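You operate a simulated robot arm through the tools that you are given. There is no shell and no other tool. Be economical: measure what you need, move in short steps, check, and stop when the job is done.

The job below is to be done with a simulated robot arm. You get a single attempt, and the scene is never put back.

JOB
Tray the folded blank, then feed and fold the flat one.
Fine: folded blank clear of the clamp and into the tray; feed to guide and stop, guard shut, one fold with the hand clear.

The check looks at the end state, three seconds after you hand in, the way a careful person would. Anything else that was tipped, shoved, dropped, spilled or broken makes it a failure. Flat cloth is picked up by pressing the open fingertips on it (5 to 10 N) and closing them slowly along it; thin cloth reads only 2 to 8 mm in the jaws.

ROBOT AND FRAMES
A 7-joint arm with a two-finger parallel gripper, fixed in place. Base frame: the origin is at the foot of the arm, x ahead of it, y to its left, z up; the work surface is at about z = 0. Readings come in mm, degrees, newtons and seconds.
With the tool pointing down near the work surface it reaches from about 240 to 620 mm from the base axis. Its first joint turns from -66.0 to 66.0 degrees. Payload 2.6 kg.
Tool frame: the origin (TCP) lies between the finger pads and is the grasp point; the fingertips stand 30 mm ahead of it; z points along the fingers, y is the line along which they close. Largest opening 94 mm; finger width 28, thickness 10; the body of the gripper, 50 by 96 mm, starts 55 mm behind the TCP.
Orientation is that of the tool frame in the base frame, as a unit quaternion [x, y, z, w]. With the fingers straight down and closing along the base's y, the tool's x points along the base's -x, its y along +y and its z along -z.

CONTROLS
- The arm moves only by the tool arm_command. Its argument "deltas" is a list of rows, each a list of 7 numbers: the turn, a rotation vector about the tool's x, y, z in degrees, then the shift along the tool's x, y, z in mm, then the gripper command, from -1 (fully open) to 1 (shut), values between in proportion. In form: [[wx, wy, wz, x, y, z, fingers], ...]. A call has 1 to 12 rows; each row shifts and turns the commanded pose from where the row before left it, along the tool's axes as they then stand. Rows are played at 5 a second. More than 50 mm and 8.6 degrees between two rows, or a gripper value outside its range, and nothing of the call is played. A pose out of reach is approached as far as the arm can. The call stops where the force on the tool passes 40 N (or 10 N more than at its start, if that is more) or the arm is blocked; 0.2 s more then pass. Each finger travels about 72 mm/s and halts on what it meets, pressing with about 36 N; the grip force reading is that of the motor and also rises with nothing between the fingers. The clock runs only during rows and for 0.2 s after the last one: add rows that do not move to give the fingers time. It gives the time, the measured TCP pose, the force on the tool (base axes), the opening and the grip force at its end, in the units of the frame above (readings bear some noise), with the torque about the TCP (base axes, N m) and any sound that the robot's microphone picked up, and new pictures: "views" is both (left out), scene, wrist or none.
- Cameras (640 x 400 px; columns grow to the right, rows downward): "scene" is fixed at [12.3, 415.6, 571.1]; the picture's right is [-0.93, -0.37, 0.00], its down [-0.18, 0.46, -0.87] and it looks along [0.32, -0.81, -0.50] (base axes); focal length 343 px, centre (320, 200). "wrist" rides on the gripper at [76, 14, -102] in the tool frame; the picture's right is [-0.18, 0.98, 0.00], its down [-0.75, -0.14, -0.64] and it looks along [-0.63, -0.12, 0.77] (tool axes); focal length 243 px, centre (320, 200). There is no depth. A picture from a camera that has moved, and an enlarged one, comes with that camera's place and axes in the base frame and with its lens.
- enlarge(camera, box): a new picture of the part [left, top, right, bottom] of that camera's present view, enlarged. The clock stands still meanwhile.
- finish_job(): hands the job in; it is judged then, once.

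Go step by step. Nothing tells you positions but the pictures and the camera data: compare them with the known pose of the tool, close in by small moves and look again before you grip or let go. The budget is 120 turns and 200 pictures, counting those below and the enlarged ones. Unless the task says otherwise, let go and move clear before handing in, and close with one line.

The tools are called as name(argument=value, ...) on one line, values as JSON. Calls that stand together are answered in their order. arm_command: Moves the arm, as the interface text tells. Its arguments: {"type":"object","properties":{"deltas":{"type":"array","items":{"type":"array","items":{"type":"number"}}},"views":{"type":"string","enum":["both","scene","wrist","none"]}},"required":["deltas"]} The other tools are called the same way: enlarge (camera, box) takes an enlarged picture of a part of a camera's view; finish_job () hands the job in.

At the start:

```text
clock: 0.0
tool_pos: [386.5, -111.3, 296.4]
tool_rot: [-0.001, 1.0, 0.001, 0.0]
contact_force: [0.0, 0.0, 0.0]
wrist_torque: [0.0, 0.06, -0.01]
opening: 94.0
finger_force: 0.0
```

scene: 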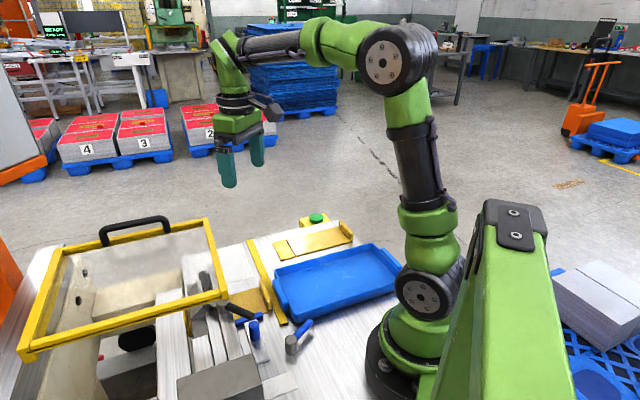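
wrist: 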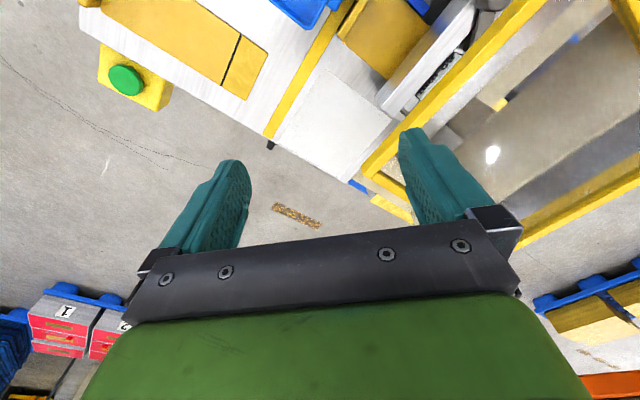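

I see a guarded folding machine (yellow-framed clear guard), a blue tray, a green button, and blue-handled levers. I'll enlarge the views before moving.

enlarge(camera="scene", box=[0, 200, 240, 400])

enlarge(camera="scene", box=[160, 200, 400, 400])

enlarge(camera="wrist", box=[80, 0, 640, 240])

```text
2.00 times, centred on (120, 300) of scene
camera zoom: at [12.3, 415.6, 571.1], right [-0.93, -0.37, 0.0], down [-0.18, 0.46, -0.87], along [0.32, -0.81, -0.5], focal length 686 px, centre (720, 0)
```

zoom: 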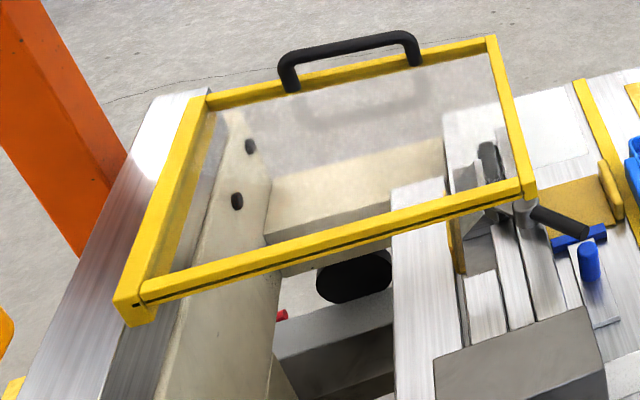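

```text
2.00 times, centred on (280, 300) of scene
camera zoom: at [12.3, 415.6, 571.1], right [-0.93, -0.37, 0.0], down [-0.18, 0.46, -0.87], along [0.32, -0.81, -0.5], focal length 686 px, centre (400, 0)
```

zoom: 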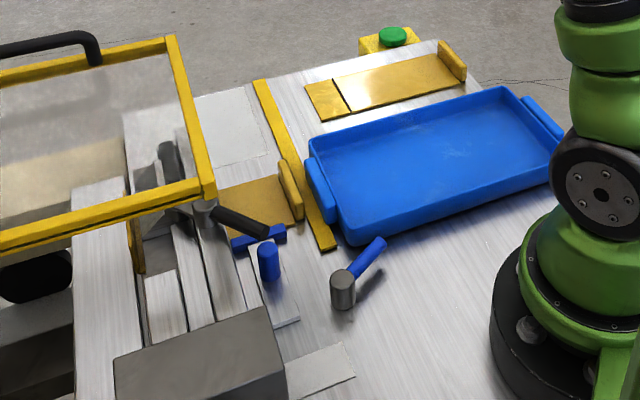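

```text
1.14 times, centred on (360, 120) of wrist
camera zoom: at [309.2, -99.5, 398.0], right [0.18, 0.98, 0.0], down [0.75, -0.14, 0.64], along [0.63, -0.12, -0.77], focal length 277 px, centre (274, 291)
```

zoom: 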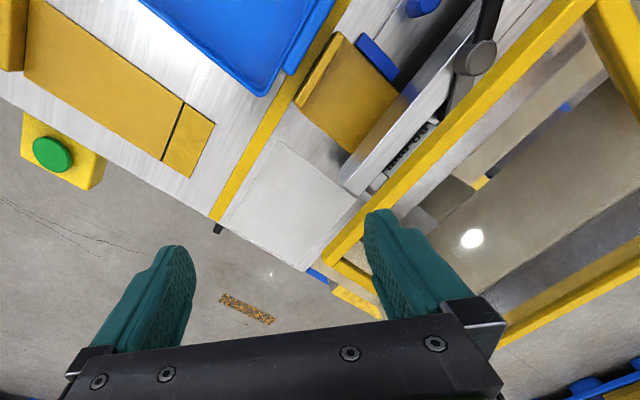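

The calibration holds and the machine axes are rotated about 45° to the base. I'll move the wrist camera back and left to get a clear top view of the clamp and blank area.

arm_command(deltas=[[0, 0, 0, 20, 20, -10, -1], [0, 0, 0, 30, 30, -20, -1], [0, 0, 0, 30, 30, -10, -1], [0, 0, 0, 0, 0, 0, -1]], views="wrist")

enlarge(camera="wrist", box=[160, 0, 480, 200])

```text
clock: 1.0
tool_pos: [308.1, -31.2, 336.0]
tool_rot: [0.0, 1.0, 0.001, 0.0]
contact_force: [0.5, -0.3, 1.8]
wrist_torque: [0.02, 0.02, -0.02]
opening: 94.0
finger_force: 0.1
camera wrist: at [229.5, -18.8, 437.4], right [0.18, 0.98, 0.0], down [0.75, -0.14, 0.64], along [0.63, -0.12, -0.77], focal length 243 px, centre (320, 200)
```

wrist: 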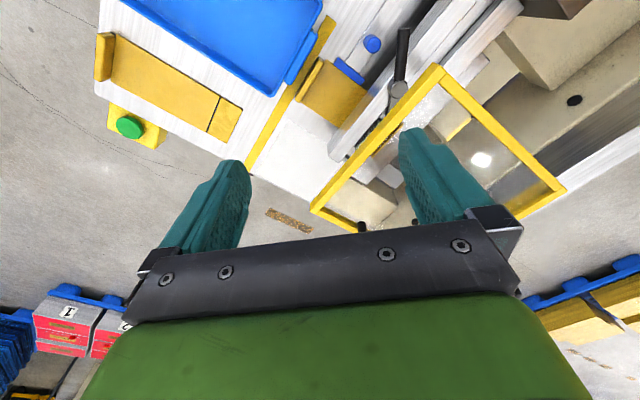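

```text
2.00 times, centred on (320, 100) of wrist
camera zoom: at [229.5, -18.8, 437.4], right [0.18, 0.98, 0.0], down [0.75, -0.14, 0.64], along [0.63, -0.12, -0.77], focal length 485 px, centre (320, 400)
```

zoom: 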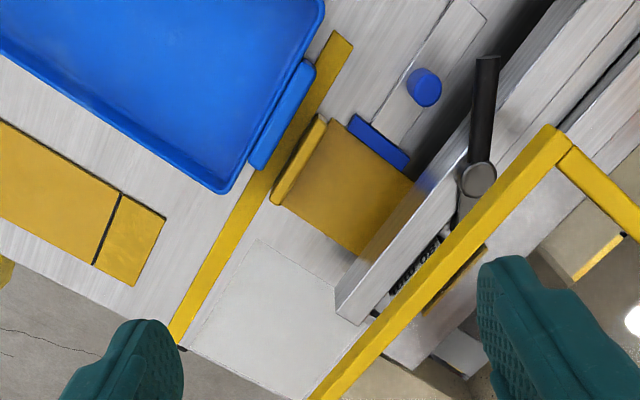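

The blanks look like gold plates with upright tabs: one by the button has a black score line, the other is in the machine under a beam. I'll tilt the camera more downward and shift left to inspect the levers and the clamp.

arm_command(deltas=[[0, 0, 0, 20, 40, 0, -1], [0, 0, 0, 20, 40, 0, -1], [0, 8.5, 0, 0, 0, 0, -1], [0, 8.5, 0, 0, 0, 0, -1], [0, 8.5, 0, 0, 0, 0, -1], [0, 0, 0, 0, 0, 0, -1]], views="both")

enlarge(camera="wrist", box=[160, 0, 480, 200])

enlarge(camera="scene", box=[200, 280, 360, 380])

```text
clock: 2.4
tool_pos: [266.1, 46.8, 336.4]
tool_rot: [0.0, 0.975, 0.001, -0.222]
contact_force: [0.0, -0.3, 1.0]
wrist_torque: [-0.01, 0.0, -0.03]
opening: 93.9
finger_force: 0.0
camera wrist: at [241.1, 60.6, 460.7], right [0.17, 0.98, -0.08], down [0.96, -0.14, 0.25], along [0.24, -0.12, -0.96], focal length 243 px, centre (320, 200)
```

scene: 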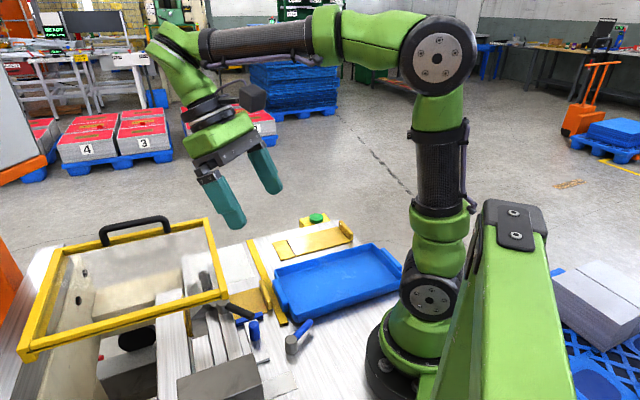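
wrist: 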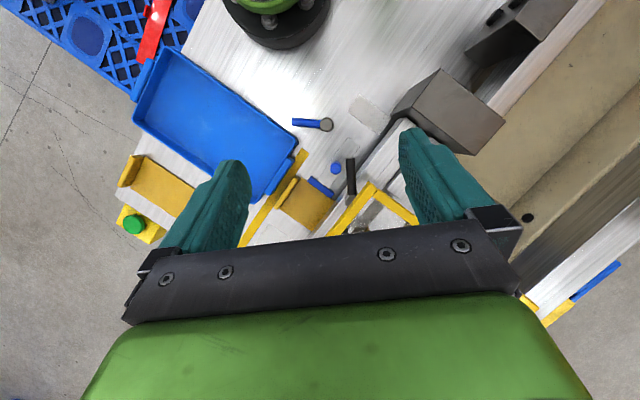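

```text
2.00 times, centred on (320, 100) of wrist
camera zoom: at [241.1, 60.6, 460.7], right [0.17, 0.98, -0.08], down [0.96, -0.14, 0.25], along [0.24, -0.12, -0.96], focal length 485 px, centre (320, 400)
```

zoom: 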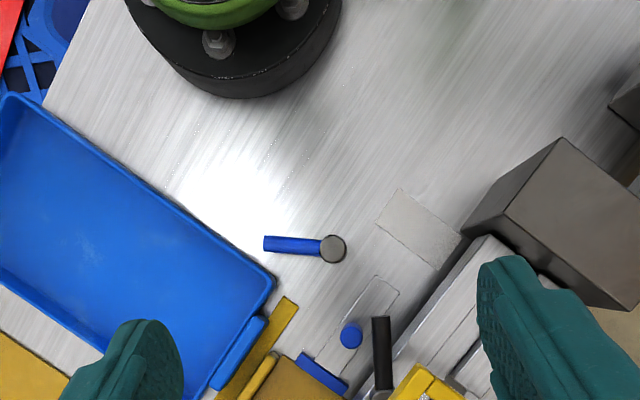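

```text
4.00 times, centred on (280, 330) of scene
camera zoom: at [12.3, 415.6, 571.1], right [-0.93, -0.37, 0.0], down [-0.18, 0.46, -0.87], along [0.32, -0.81, -0.5], focal length 1373 px, centre (480, -320)
```

zoom: 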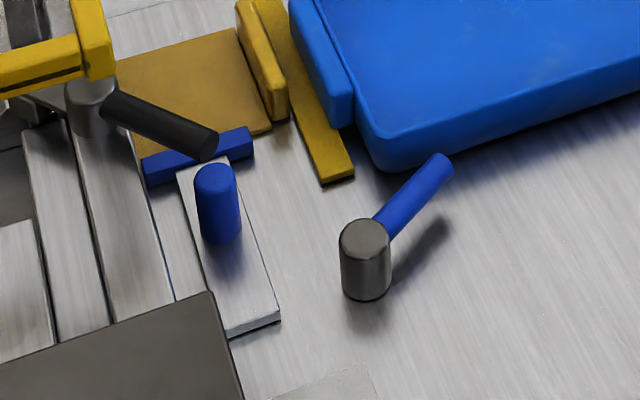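

The blue knob slides a blue bar against the blank, and there is a black lever on the beam and a separate blue lever on a post. I'll look along the feed direction from over the tray to understand the beam/clamp.

arm_command(deltas=[[0, -8.5, 0, 0, 0, 0, -1], [0, -8.5, 0, 0, 0, 0, -1], [0, -8.5, 0, 0, 0, 0, -1], [0, 0, 0, -13, -29, 26, -1], [0, 0, 0, -13, -29, 26, -1], [0, 0, 0, -13, -29, 26, -1], [0, 0, 0, -13, -29, 26, -1], [0, 0, -8.5, 0, 0, 0, -1], [0, 0, -8.5, 0, 0, 0, -1], [0, 0, -8.5, 0, 0, 0, -1], [0, 0, -8.5, 0, 0, 0, -1], [0, 0, -8.5, 0, 0, 0, -1]], views="both")

enlarge(camera="wrist", box=[160, 0, 480, 200])

```text
clock: 5.0
tool_pos: [317.8, -68.3, 232.4]
tool_rot: [-0.363, 0.932, 0.0, 0.001]
contact_force: [0.4, -0.2, -0.1]
wrist_torque: [0.01, 0.01, 0.01]
opening: 93.8
finger_force: 0.0
camera wrist: at [251.7, -110.9, 334.0], right [-0.53, 0.85, 0.0], down [0.65, 0.41, 0.64], along [0.54, 0.34, -0.77], focal length 243 px, centre (320, 200)
```

scene: 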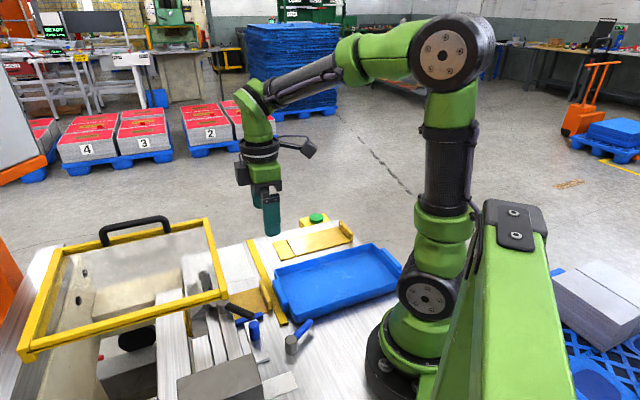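
wrist: 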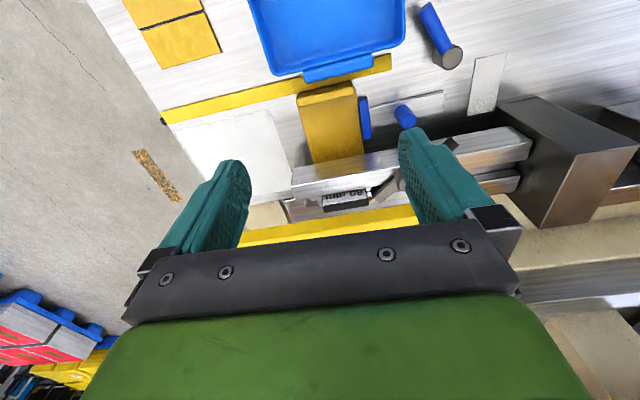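

```text
2.00 times, centred on (320, 100) of wrist
camera zoom: at [251.7, -110.9, 334.0], right [-0.53, 0.85, 0.0], down [0.65, 0.41, 0.64], along [0.54, 0.34, -0.77], focal length 485 px, centre (320, 400)
```

zoom: 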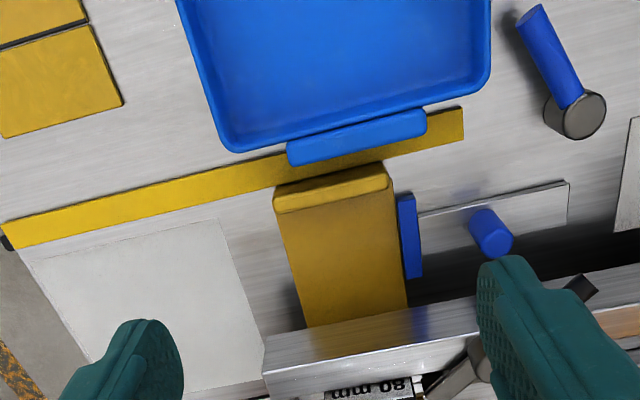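

enlarge(camera="wrist", box=[280, 140, 440, 240])

enlarge(camera="scene", box=[160, 240, 280, 315])

```text
4.00 times, centred on (360, 190) of wrist
camera zoom: at [251.7, -110.9, 334.0], right [-0.53, 0.85, 0.0], down [0.65, 0.41, 0.64], along [0.54, 0.34, -0.77], focal length 970 px, centre (160, 240)
```

zoom: 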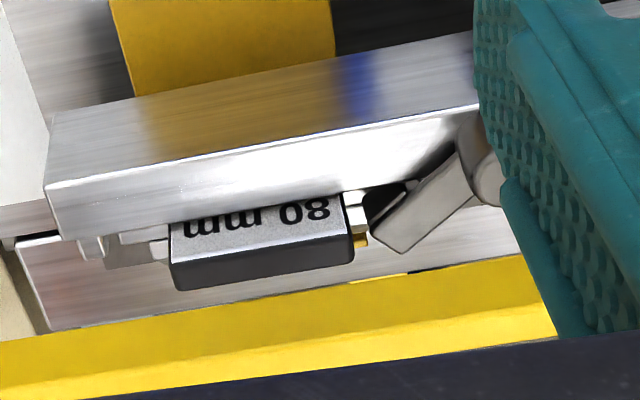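

```text
5.33 times, centred on (220, 278) of scene
camera zoom: at [12.3, 415.6, 571.1], right [-0.93, -0.37, 0.0], down [-0.18, 0.46, -0.87], along [0.32, -0.81, -0.5], focal length 1830 px, centre (853, -213)
```

zoom: 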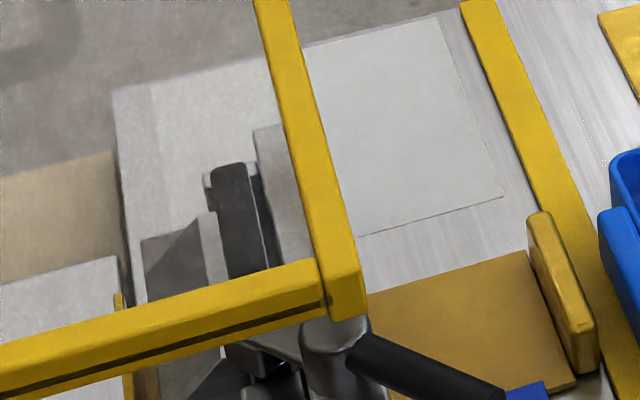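

The beam carries an "80 mm" punch segment, and the folded flap appears to stick up behind it. I'll get a higher view over the guard to learn its hinge and the machine's inner parts.

arm_command(deltas=[[0, 0, 8.5, 0, 0, -35, -1], [0, 0, 8.5, 0, 0, -45, -1], [0, 0, 8.5, 0, 0, -45, -1], [0, 0, 8.5, 0, 40, -20, -1], [0, 0, 8.5, 0, 40, 0, -1], [0, 0, 0, 0, 40, 0, -1], [0, 0, 0, -20, 20, 0, -1], [0, 0, 0, 0, 0, 0, -1]], views="both")

enlarge(camera="wrist", box=[160, 0, 480, 200])

```text
clock: 6.8
tool_pos: [320.6, 70.2, 376.3]
tool_rot: [0.0, 1.0, 0.001, 0.0]
contact_force: [-0.2, -0.7, 0.4]
wrist_torque: [-0.02, -0.01, -0.04]
opening: 94.3
finger_force: 0.1
camera wrist: at [244.2, 83.0, 479.0], right [0.18, 0.98, 0.0], down [0.75, -0.14, 0.64], along [0.63, -0.12, -0.77], focal length 243 px, centre (320, 200)
```

scene: 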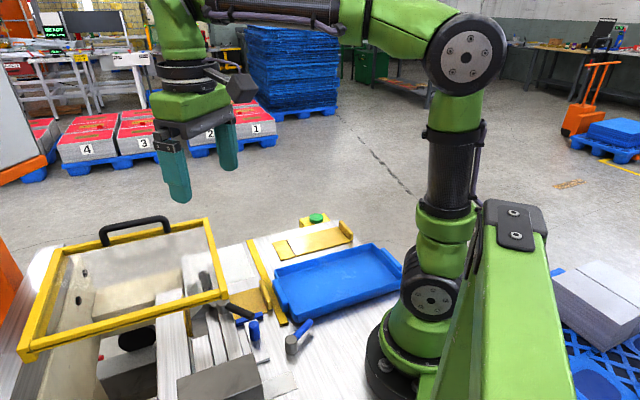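
wrist: 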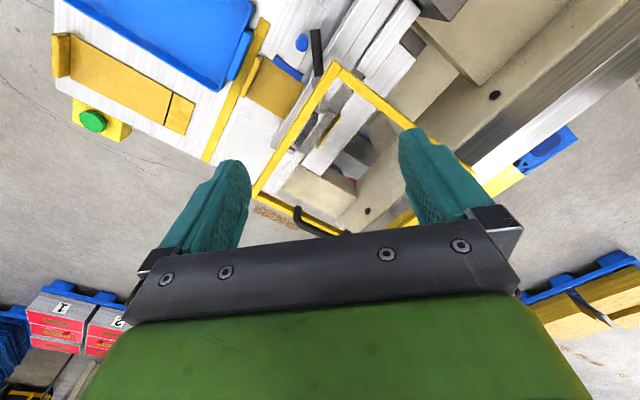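

```text
2.00 times, centred on (320, 100) of wrist
camera zoom: at [244.2, 83.0, 479.0], right [0.18, 0.98, 0.0], down [0.75, -0.14, 0.64], along [0.63, -0.12, -0.77], focal length 485 px, centre (320, 400)
```

zoom: 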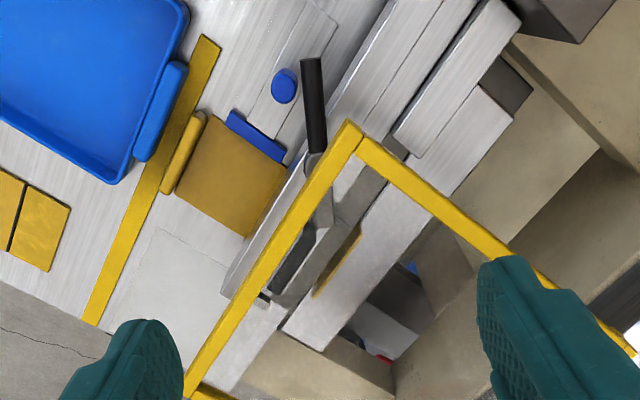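

enlarge(camera="wrist", box=[250, 20, 410, 120])

enlarge(camera="wrist", box=[250, 110, 450, 235])

enlarge(camera="scene", box=[10, 205, 250, 355])

```text
4.00 times, centred on (330, 70) of wrist
camera zoom: at [244.2, 83.0, 479.0], right [0.18, 0.98, 0.0], down [0.75, -0.14, 0.64], along [0.63, -0.12, -0.77], focal length 970 px, centre (280, 720)
```

zoom: 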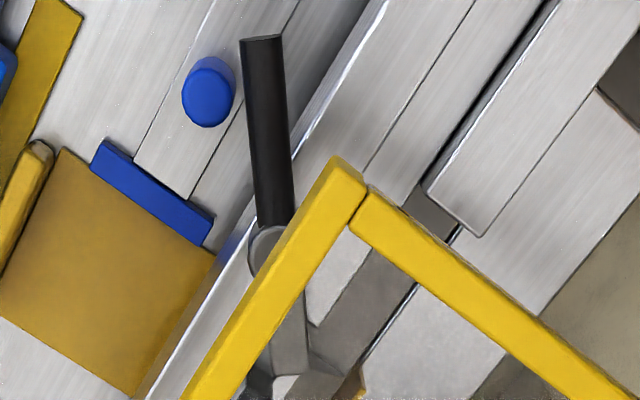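

```text
3.20 times, centred on (350, 172) of wrist
camera zoom: at [244.2, 83.0, 479.0], right [0.18, 0.98, 0.0], down [0.75, -0.14, 0.64], along [0.63, -0.12, -0.77], focal length 776 px, centre (224, 288)
```

zoom: 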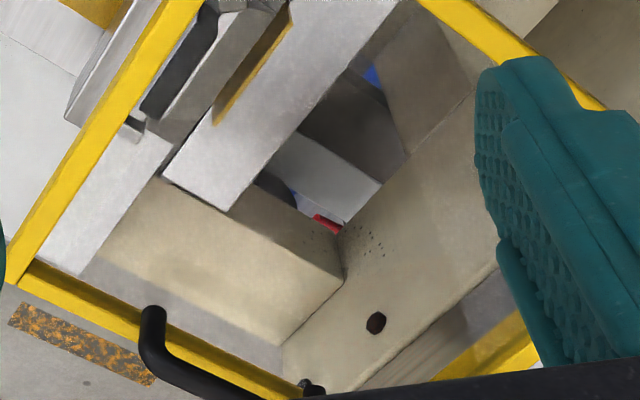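

```text
2.67 times, centred on (130, 280) of scene
camera zoom: at [12.3, 415.6, 571.1], right [-0.93, -0.37, 0.0], down [-0.18, 0.46, -0.87], along [0.32, -0.81, -0.5], focal length 915 px, centre (827, -13)
```

zoom: 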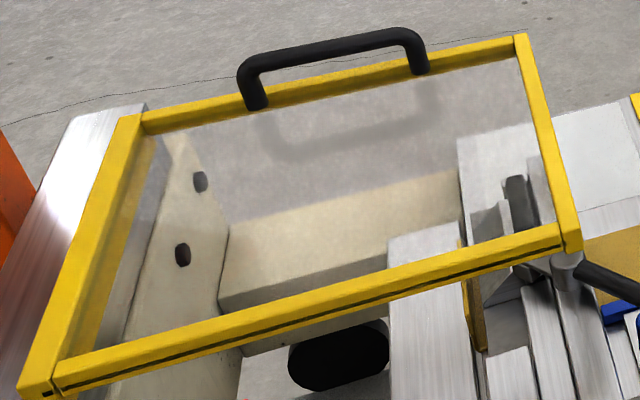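

The guard lies flat (≈z 160) over the fold zone, so it seems shut. The folded flap stands up behind the clamp bar, so the blank must slide sideways. I'll take a low close view of the tab against the tray and guide.

arm_command(deltas=[[0, 0, 0, 12, -38, 20, -1], [0, 0, 0, 12, -38, 20, -1], [0, 0, 0, 12, -38, 20, -1], [0, 0, 0, 12, -38, 20, -1], [0, 0, 0, 12, -38, 20, -1], [0, 0, -8.5, 0, 0, 25, -1], [0, 0, -8.5, 0, 0, 25, -1], [0, 0, -8.5, 0, 0, 25, -1], [0, 0, -8.5, 0, 0, 25, -1], [0, 0, -8.5, 0, 0, 25, -1], [0, 0, -2.5, 0, 0, 0, -1]], views="wrist")

enlarge(camera="wrist", box=[240, 100, 400, 200])

```text
clock: 9.2
tool_pos: [260.0, -121.1, 151.6]
tool_rot: [-0.383, 0.924, 0.0, 0.001]
contact_force: [0.6, 0.1, -0.4]
wrist_torque: [-0.01, 0.02, 0.01]
opening: 94.1
finger_force: 0.1
camera wrist: at [196.5, -165.6, 253.6], right [-0.57, 0.82, 0.0], down [0.63, 0.43, 0.64], along [0.53, 0.36, -0.77], focal length 243 px, centre (320, 200)
```

wrist: 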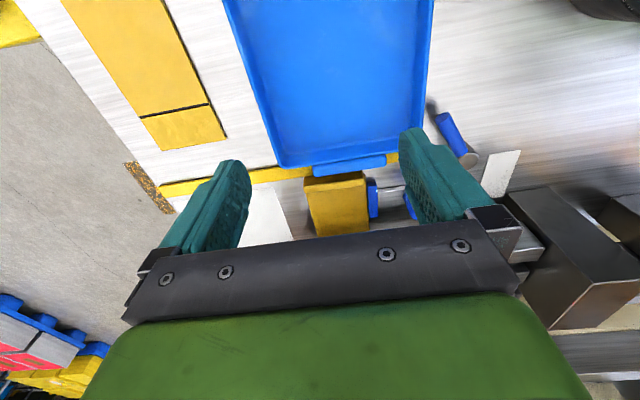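

```text
4.00 times, centred on (320, 150) of wrist
camera zoom: at [196.5, -165.6, 253.6], right [-0.57, 0.82, 0.0], down [0.63, 0.43, 0.64], along [0.53, 0.36, -0.77], focal length 970 px, centre (320, 400)
```

zoom: 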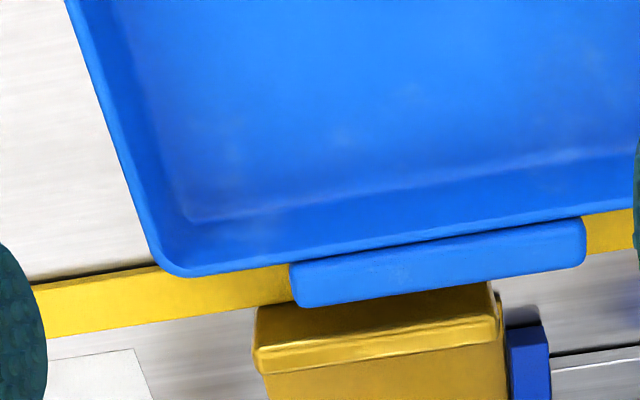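

enlarge(camera="scene", box=[230, 265, 310, 315])

```text
8.00 times, centred on (270, 290) of scene
camera zoom: at [12.3, 415.6, 571.1], right [-0.93, -0.37, 0.0], down [-0.18, 0.46, -0.87], along [0.32, -0.81, -0.5], focal length 2746 px, centre (720, -520)
```

zoom: 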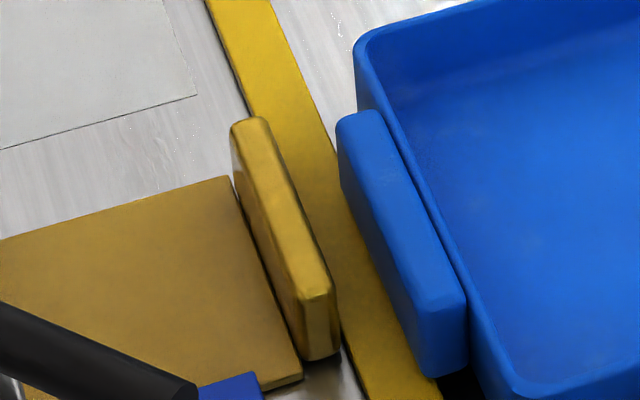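

Tab: about 7.5 mm thick, 26 mm tall, centred near (326,-55), with ~15 mm to the tray handle. I'll rotate the gripper so it closes across the tab, then hover over it.

arm_command(deltas=[[0, 0, 8.3, 0, 0, 0, -1], [0, 0, 8.3, 0, 0, 0, -1], [0, 0, 8.3, 0, 0, 0, -1], [0, 0, 8.3, 0, 0, 0, -1], [0, 0, 8.3, 0, 0, 0, -1], [0, 0, 8.3, 0, 0, 0, -1], [0, 0, 8.3, 0, 0, 0, -1], [0, 0, 8.3, 0, 0, 0, -1], [0, 0, 8.3, 0, 0, 0, -1], [0, 0, 8.3, 0, 0, 0, -1], [0, 0, 8.3, 0, 45, 0, -1], [0, 0, 0, 0, 48, 0, -1]], views="both")

enlarge(camera="wrist", box=[240, 60, 400, 160])

```text
clock: 11.8
tool_pos: [323.1, -50.6, 153.6]
tool_rot: [0.394, 0.919, 0.001, 0.0]
contact_force: [-0.5, -0.1, 0.5]
wrist_torque: [0.0, 0.02, -0.03]
opening: 93.9
finger_force: 0.0
camera wrist: at [280.8, 12.8, 255.3], right [0.84, 0.54, 0.0], down [0.42, -0.64, 0.64], along [0.35, -0.54, -0.77], focal length 243 px, centre (320, 200)
```

scene: 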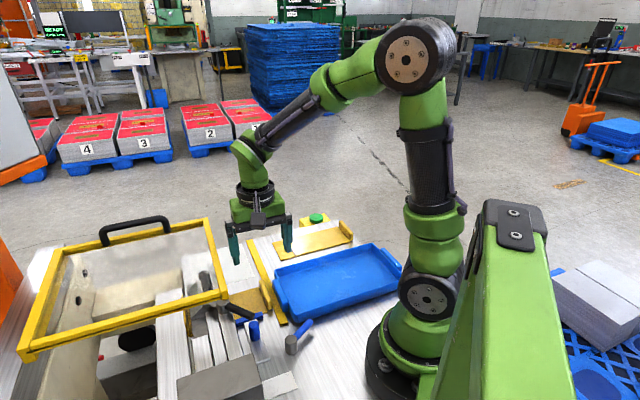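
wrist: 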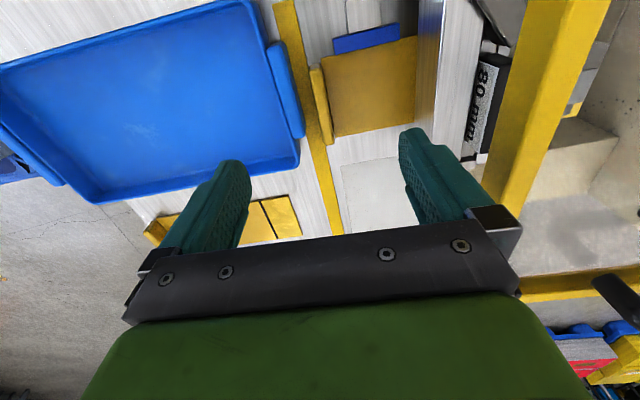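

```text
4.00 times, centred on (320, 110) of wrist
camera zoom: at [280.8, 12.8, 255.3], right [0.84, 0.54, 0.0], down [0.42, -0.64, 0.64], along [0.35, -0.54, -0.77], focal length 970 px, centre (320, 560)
```

zoom: 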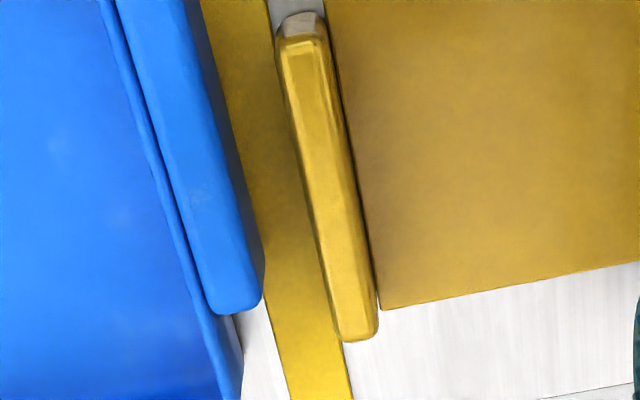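

enlarge(camera="wrist", box=[400, 0, 592, 120])

enlarge(camera="wrist", box=[440, 60, 632, 180])

```text
3.33 times, centred on (496, 60) of wrist
camera zoom: at [280.8, 12.8, 255.3], right [0.84, 0.54, 0.0], down [0.42, -0.64, 0.64], along [0.35, -0.54, -0.77], focal length 809 px, centre (-267, 667)
```

zoom: 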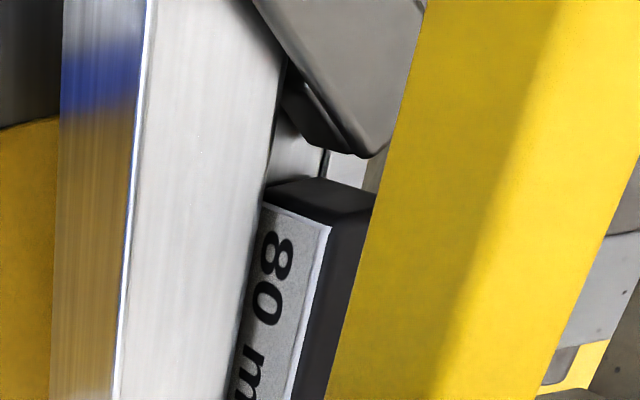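

```text
3.33 times, centred on (536, 120) of wrist
camera zoom: at [280.8, 12.8, 255.3], right [0.84, 0.54, 0.0], down [0.42, -0.64, 0.64], along [0.35, -0.54, -0.77], focal length 809 px, centre (-400, 467)
```

zoom: 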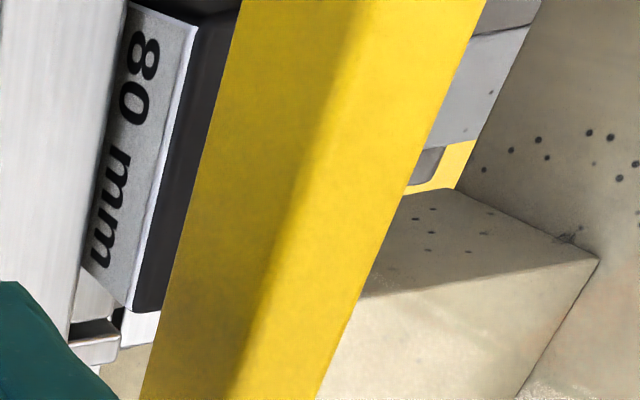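

The tab is confirmed near (327,-54.5) from both cameras. I'll narrow the fingers to ~20 mm, align, and descend partway for a check.

arm_command(deltas=[[0, 0, 0, -5.5, 4.2, 0, 0.57], [0, 0, 0, 0, 0, 25, 0.57], [0, 0, 0, 0, 0, 30, 0.57], [0, 0, 0, 0, 0, 28, 0.57], [0, 0, 0, 0, 0, 0, 0.57]], views="none")

enlarge(camera="wrist", box=[240, 90, 400, 190])

enlarge(camera="scene", box=[230, 255, 310, 305])

```text
clock: 13.0
tool_pos: [329.5, -52.1, 67.8]
tool_rot: [0.393, 0.919, 0.001, 0.001]
contact_force: [-0.6, 0.1, -0.4]
wrist_torque: [-0.03, 0.01, 0.0]
opening: 20.2
finger_force: 0.0
```

```text
4.00 times, centred on (320, 140) of wrist
camera zoom: at [286.7, 11.1, 170.5], right [0.84, 0.55, 0.0], down [0.42, -0.64, 0.64], along [0.35, -0.54, -0.77], focal length 970 px, centre (320, 440)
```

zoom: 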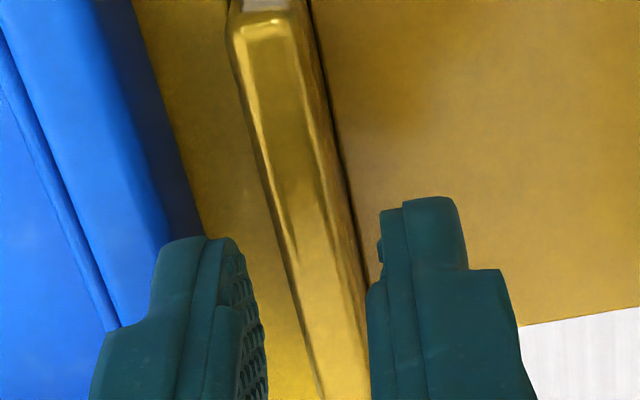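

```text
8.00 times, centred on (270, 280) of scene
camera zoom: at [12.3, 415.6, 571.1], right [-0.93, -0.37, 0.0], down [-0.18, 0.46, -0.87], along [0.32, -0.81, -0.5], focal length 2746 px, centre (720, -440)
```

zoom: 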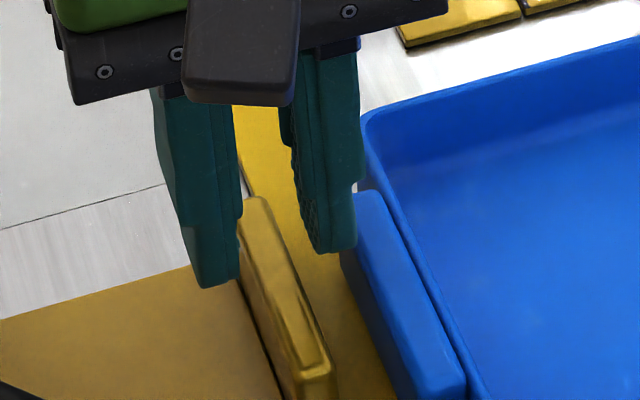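

arm_command(deltas=[[0, 0, 0, 0, 0, 8, 0.57], [0, 0, 0, 0, 0, 8, 0.57], [0, 0, 0, 0, 0, 8, 0.57], [0, 0, 0, 0, 0, 6, 0.57], [0, 0, 0, 0, 0, 0, 0.57]], views="none")

enlarge(camera="scene", box=[230, 255, 310, 305])

```text
clock: 14.2
tool_pos: [329.0, -53.7, 38.9]
tool_rot: [0.393, 0.919, 0.001, -0.001]
contact_force: [0.4, -0.3, 0.2]
wrist_torque: [0.0, 0.03, -0.02]
opening: 20.0
finger_force: 0.0
```

```text
8.00 times, centred on (270, 280) of scene
camera zoom: at [12.3, 415.6, 571.1], right [-0.93, -0.37, 0.0], down [-0.18, 0.46, -0.87], along [0.32, -0.81, -0.5], focal length 2746 px, centre (720, -440)
```

zoom: 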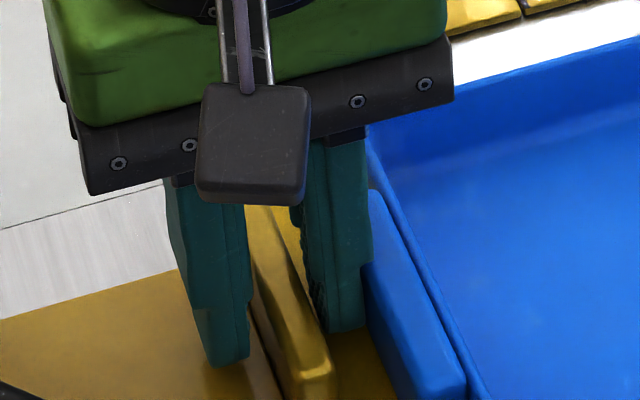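

The fingers straddle the tab without contact. Closing.

arm_command(deltas=[[0, 0, 0, 0, 0, 0, 0.8], [0, 0, 0, 0, 0, 0, 1], [0, 0, 0, 0, 0, 0, 1]], views="none")

enlarge(camera="scene", box=[190, 230, 318, 310])

```text
clock: 15.0
tool_pos: [329.2, -52.0, 40.6]
tool_rot: [0.393, 0.92, 0.001, 0.0]
contact_force: [0.2, -0.2, 0.1]
wrist_torque: [-0.03, 0.0, -0.03]
opening: 10.8
finger_force: 35.7
```

```text
5.00 times, centred on (254, 270) of scene
camera zoom: at [12.3, 415.6, 571.1], right [-0.93, -0.37, 0.0], down [-0.18, 0.46, -0.87], along [0.32, -0.81, -0.5], focal length 1716 px, centre (650, -150)
```

zoom: 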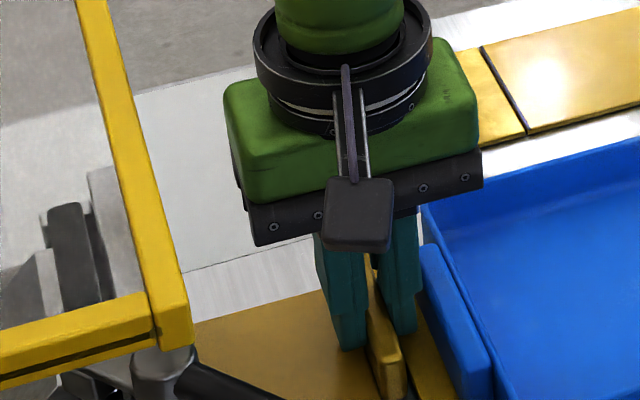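

Gripped (10.8 mm). I'll test with a small slide sideways away from the blue guide, watching force.

arm_command(deltas=[[0, 0, 0, -2, 0, 0, 1], [0, 0, 0, -2, 0, 0, 1], [0, 0, 0, -2, 0, 0, 1]], views="both")

```text
clock: 15.8
tool_pos: [334.1, -56.0, 40.0]
tool_rot: [0.393, 0.92, 0.001, 0.0]
contact_force: [0.8, 0.8, -0.8]
wrist_torque: [0.0, 0.04, -0.03]
opening: 10.5
finger_force: 36.1
camera wrist: at [290.9, 6.7, 141.5], right [0.84, 0.55, 0.0], down [0.42, -0.64, 0.64], along [0.35, -0.54, -0.77], focal length 243 px, centre (320, 200)
```

scene: 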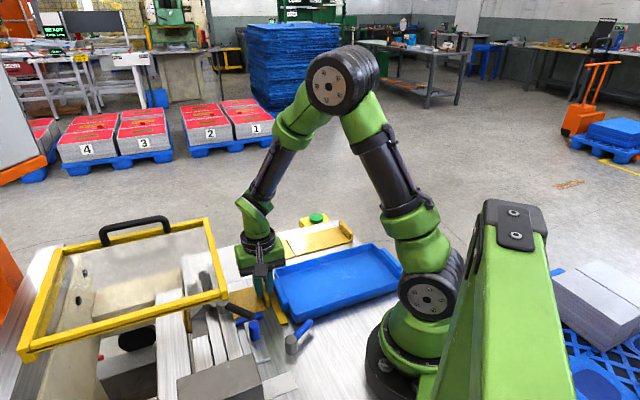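
wrist: 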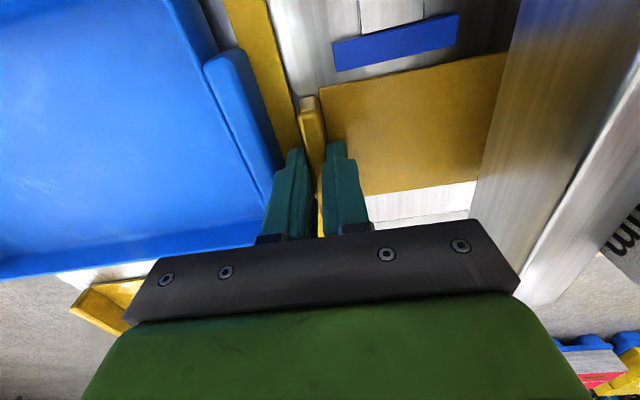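

It slides freely, so the clamp isn't gripping it. Continuing along +p with small steps.

arm_command(deltas=[[0, 0, 0, -5, 0, 0, 1], [0, 0, 0, -6, 0, 0, 1], [0, 0, 0, -6, 0, 0, 1], [0, 0, 0, -6, 0, 0, 1], [0, 0, 0, -6, 0, 0, 1], [0, 0, 0, -6, 0, 0, 1], [0, 0, 0, -6, 0, 0, 1]], views="both")

```text
clock: 17.4
tool_pos: [362.3, -87.1, 38.4]
tool_rot: [0.393, 0.919, 0.001, -0.001]
contact_force: [-1.8, 2.0, 3.8]
wrist_torque: [0.06, 0.03, -0.02]
opening: 10.4
finger_force: 36.2
camera wrist: at [319.3, -23.4, 141.4], right [0.84, 0.55, 0.0], down [0.42, -0.64, 0.64], along [0.35, -0.54, -0.77], focal length 243 px, centre (320, 200)
```

scene: 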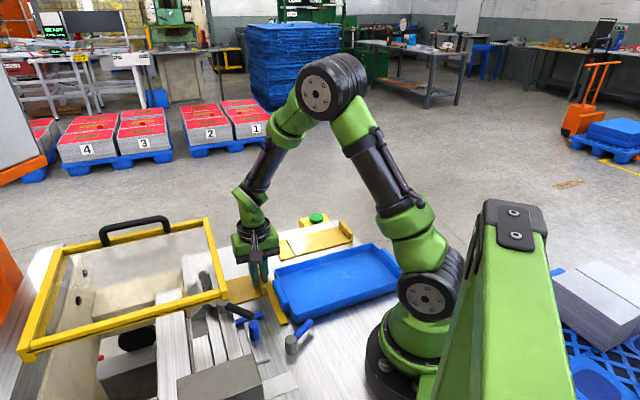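
wrist: 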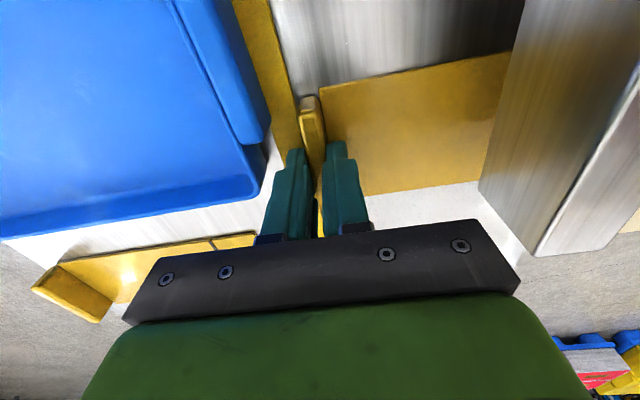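

arm_command(deltas=[[0, 0, 0, -6, 0, 0, 1], [0, 0, 0, -7, 0, 0, 1], [0, 0, 0, -7, 0, 0, 1], [0, 0, 0, -7, 0, 0, 1], [0, 0, 0, -7, 0, 0, 1], [0, 0, 0, -7, 0, 0, 1], [0, 0, 0, -7, 0, 0, 1]], views="both")

```text
clock: 19.0
tool_pos: [395.1, -120.4, 38.8]
tool_rot: [0.393, 0.92, 0.001, 0.0]
contact_force: [-1.1, 8.5, 13.5]
wrist_torque: [0.22, 0.0, 0.17]
opening: 10.5
finger_force: 36.1
camera wrist: at [352.2, -57.0, 141.2], right [0.84, 0.55, 0.0], down [0.42, -0.64, 0.64], along [0.35, -0.54, -0.77], focal length 243 px, centre (320, 200)
```

scene: 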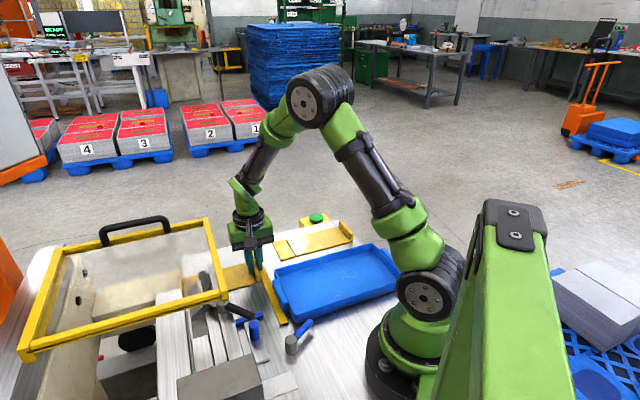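
wrist: 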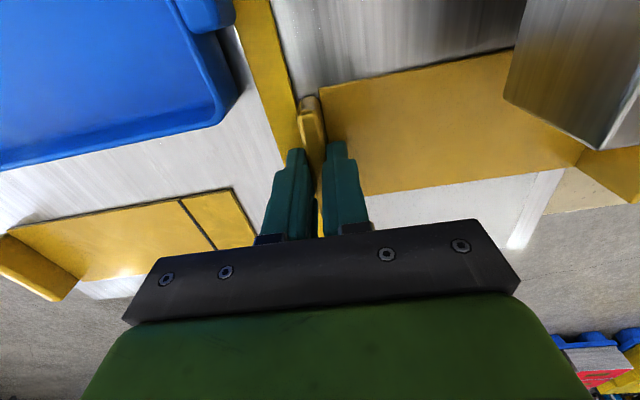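

Flap is emerging past the bar end; upward force rose to 13 N, so I'll lift 1 mm and continue gently.

arm_command(deltas=[[0, 0, 0, 0, 0, -1, 1], [0, 0, 0, -5, 0, -0.5, 1], [0, 0, 0, -6, 0, 0, 1], [0, 0, 0, -6, 0, 0, 1], [0, 0, 0, -6, 0, 0, 1]], views="wrist")

```text
clock: 20.2
tool_pos: [411.5, -137.2, 41.3]
tool_rot: [0.393, 0.919, 0.002, 0.0]
contact_force: [5.1, 9.4, -0.4]
wrist_torque: [0.36, -0.15, 0.37]
opening: 11.0
finger_force: 36.2
camera wrist: at [368.5, -73.7, 142.7], right [0.84, 0.55, 0.0], down [0.42, -0.64, 0.64], along [0.35, -0.54, -0.77], focal length 243 px, centre (320, 200)
```

wrist: 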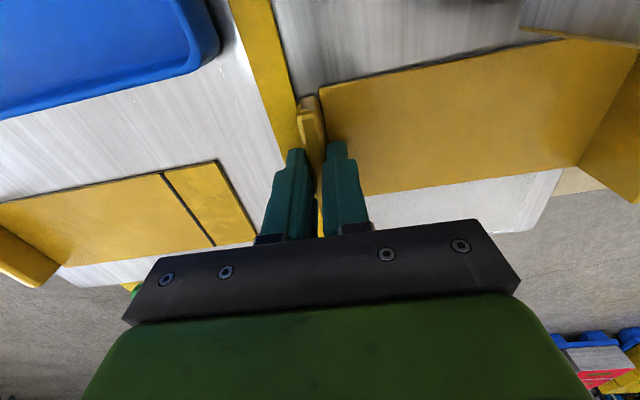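

enlarge(camera="wrist", box=[440, 0, 640, 125])

enlarge(camera="scene", box=[150, 220, 310, 320])

```text
3.20 times, centred on (540, 62) of wrist
camera zoom: at [368.5, -73.7, 142.7], right [0.84, 0.55, 0.0], down [0.42, -0.64, 0.64], along [0.35, -0.54, -0.77], focal length 776 px, centre (-384, 640)
```

zoom: 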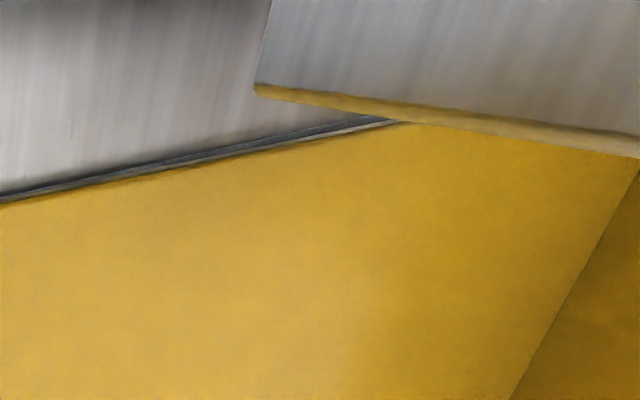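

```text
4.00 times, centred on (230, 270) of scene
camera zoom: at [12.3, 415.6, 571.1], right [-0.93, -0.37, 0.0], down [-0.18, 0.46, -0.87], along [0.32, -0.81, -0.5], focal length 1373 px, centre (680, -80)
```

zoom: 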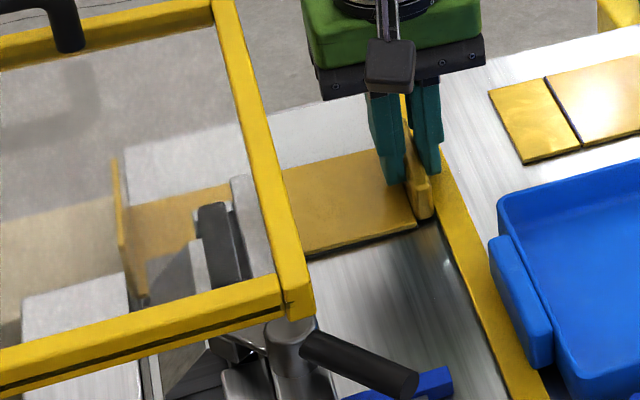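

arm_command(deltas=[[0, 0, 0, 0, 0, 0.8, 1], [0, 0, 0, -5, 0, 0, 1], [0, 0, 0, -5, 0, 0, 1], [0, 0, 0, -5, 0, 0, 1], [0, 0, 0, 0, 0, 0, 1]], views="wrist")

enlarge(camera="scene", box=[150, 220, 310, 320])

```text
clock: 21.4
tool_pos: [421.7, -147.2, 40.0]
tool_rot: [0.392, 0.92, 0.001, -0.001]
contact_force: [7.6, 13.0, -0.6]
wrist_torque: [0.45, -0.26, 0.54]
opening: 10.8
finger_force: 36.3
camera wrist: at [378.5, -84.2, 141.9], right [0.84, 0.55, 0.0], down [0.42, -0.64, 0.64], along [0.35, -0.54, -0.77], focal length 243 px, centre (320, 200)
```

wrist: 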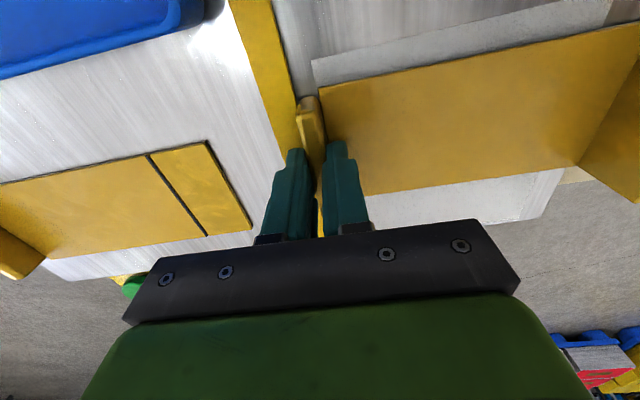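

```text
4.00 times, centred on (230, 270) of scene
camera zoom: at [12.3, 415.6, 571.1], right [-0.93, -0.37, 0.0], down [-0.18, 0.46, -0.87], along [0.32, -0.81, -0.5], focal length 1373 px, centre (680, -80)
```

zoom: 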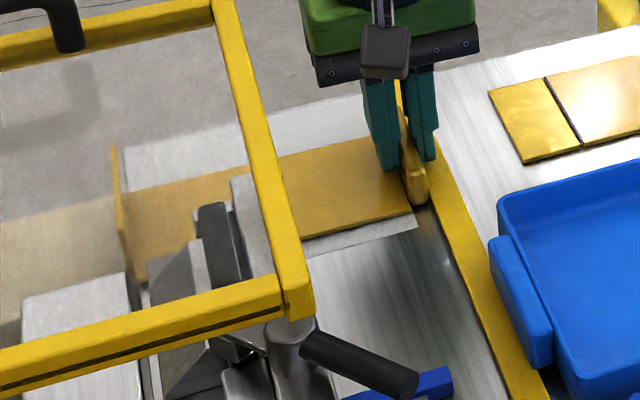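

The lateral force is along +q, so the flap is rubbing the back of the bar: my path drifts slightly. I'll ease 3 mm toward +q and continue.

arm_command(deltas=[[0, 0, 0, 0, 2, 0, 1], [0, 0, 0, 0, 1.5, 0, 1], [0, 0, 0, 0, 0, 0, 1]], views="none")

```text
clock: 22.2
tool_pos: [423.0, -148.1, 39.7]
tool_rot: [0.394, 0.919, -0.001, 0.0]
contact_force: [2.5, 0.5, -0.2]
wrist_torque: [0.0, -0.04, 0.07]
opening: 10.7
finger_force: 36.3
```

arm_command(deltas=[[0, 0, 0, -6, 0.2, 0, 1], [0, 0, 0, -6, 0.2, 0, 1], [0, 0, 0, -6, 0.2, 0, 1], [0, 0, 0, -6, 0.2, 0, 1], [0, 0, 0, 0, 0, 0, 1]], views="wrist")

enlarge(camera="scene", box=[150, 220, 310, 320])

```text
clock: 23.4
tool_pos: [440.6, -163.1, 38.7]
tool_rot: [0.394, 0.919, 0.001, 0.0]
contact_force: [-0.5, 0.5, 0.3]
wrist_torque: [-0.02, 0.01, 0.0]
opening: 11.1
finger_force: 36.0
camera wrist: at [398.1, -100.0, 141.6], right [0.84, 0.55, 0.0], down [0.42, -0.64, 0.64], along [0.35, -0.54, -0.77], focal length 243 px, centre (320, 200)
```

wrist: 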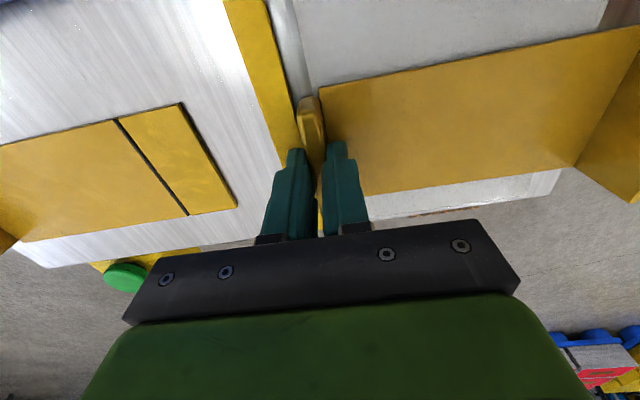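

```text
4.00 times, centred on (230, 270) of scene
camera zoom: at [12.3, 415.6, 571.1], right [-0.93, -0.37, 0.0], down [-0.18, 0.46, -0.87], along [0.32, -0.81, -0.5], focal length 1373 px, centre (680, -80)
```

zoom: 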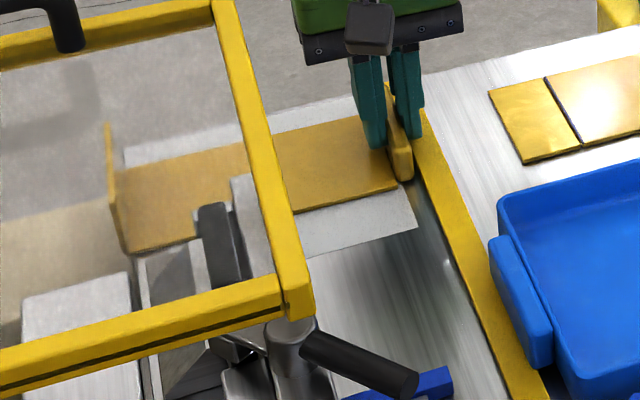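

Force is gone and the blank is nearly past the bar end. I'll go 15 mm further, then lift 40 mm and check.

arm_command(deltas=[[0, 0, 0, -8, 0, 0, 1], [0, 0, 0, -8, 0, 0, 1], [0, 0, 0, 0, 0, -5, 1], [0, 0, 0, 0, 0, -5, 1], [0, 0, 0, 0, 0, -10, 1], [0, 0, 0, 0, 0, -10, 1], [0, 0, 0, 0, 0, -10, 1], [0, 0, 0, 0, 0, 0, 1]], views="both")

```text
clock: 25.2
tool_pos: [452.5, -173.9, 78.9]
tool_rot: [0.393, 0.919, 0.001, 0.001]
contact_force: [-0.1, 0.1, -0.4]
wrist_torque: [0.0, 0.0, -0.01]
opening: 10.7
finger_force: 35.3
camera wrist: at [409.2, -111.2, 181.9], right [0.84, 0.55, 0.0], down [0.42, -0.64, 0.64], along [0.35, -0.54, -0.77], focal length 243 px, centre (320, 200)
```

scene: 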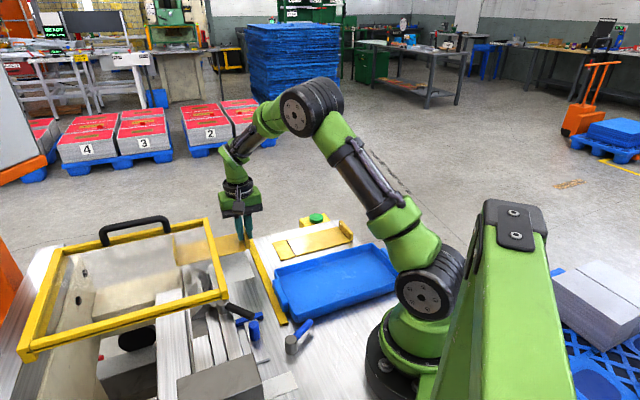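
wrist: 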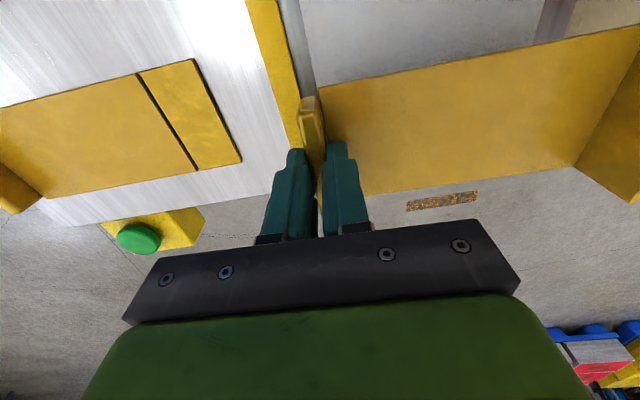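

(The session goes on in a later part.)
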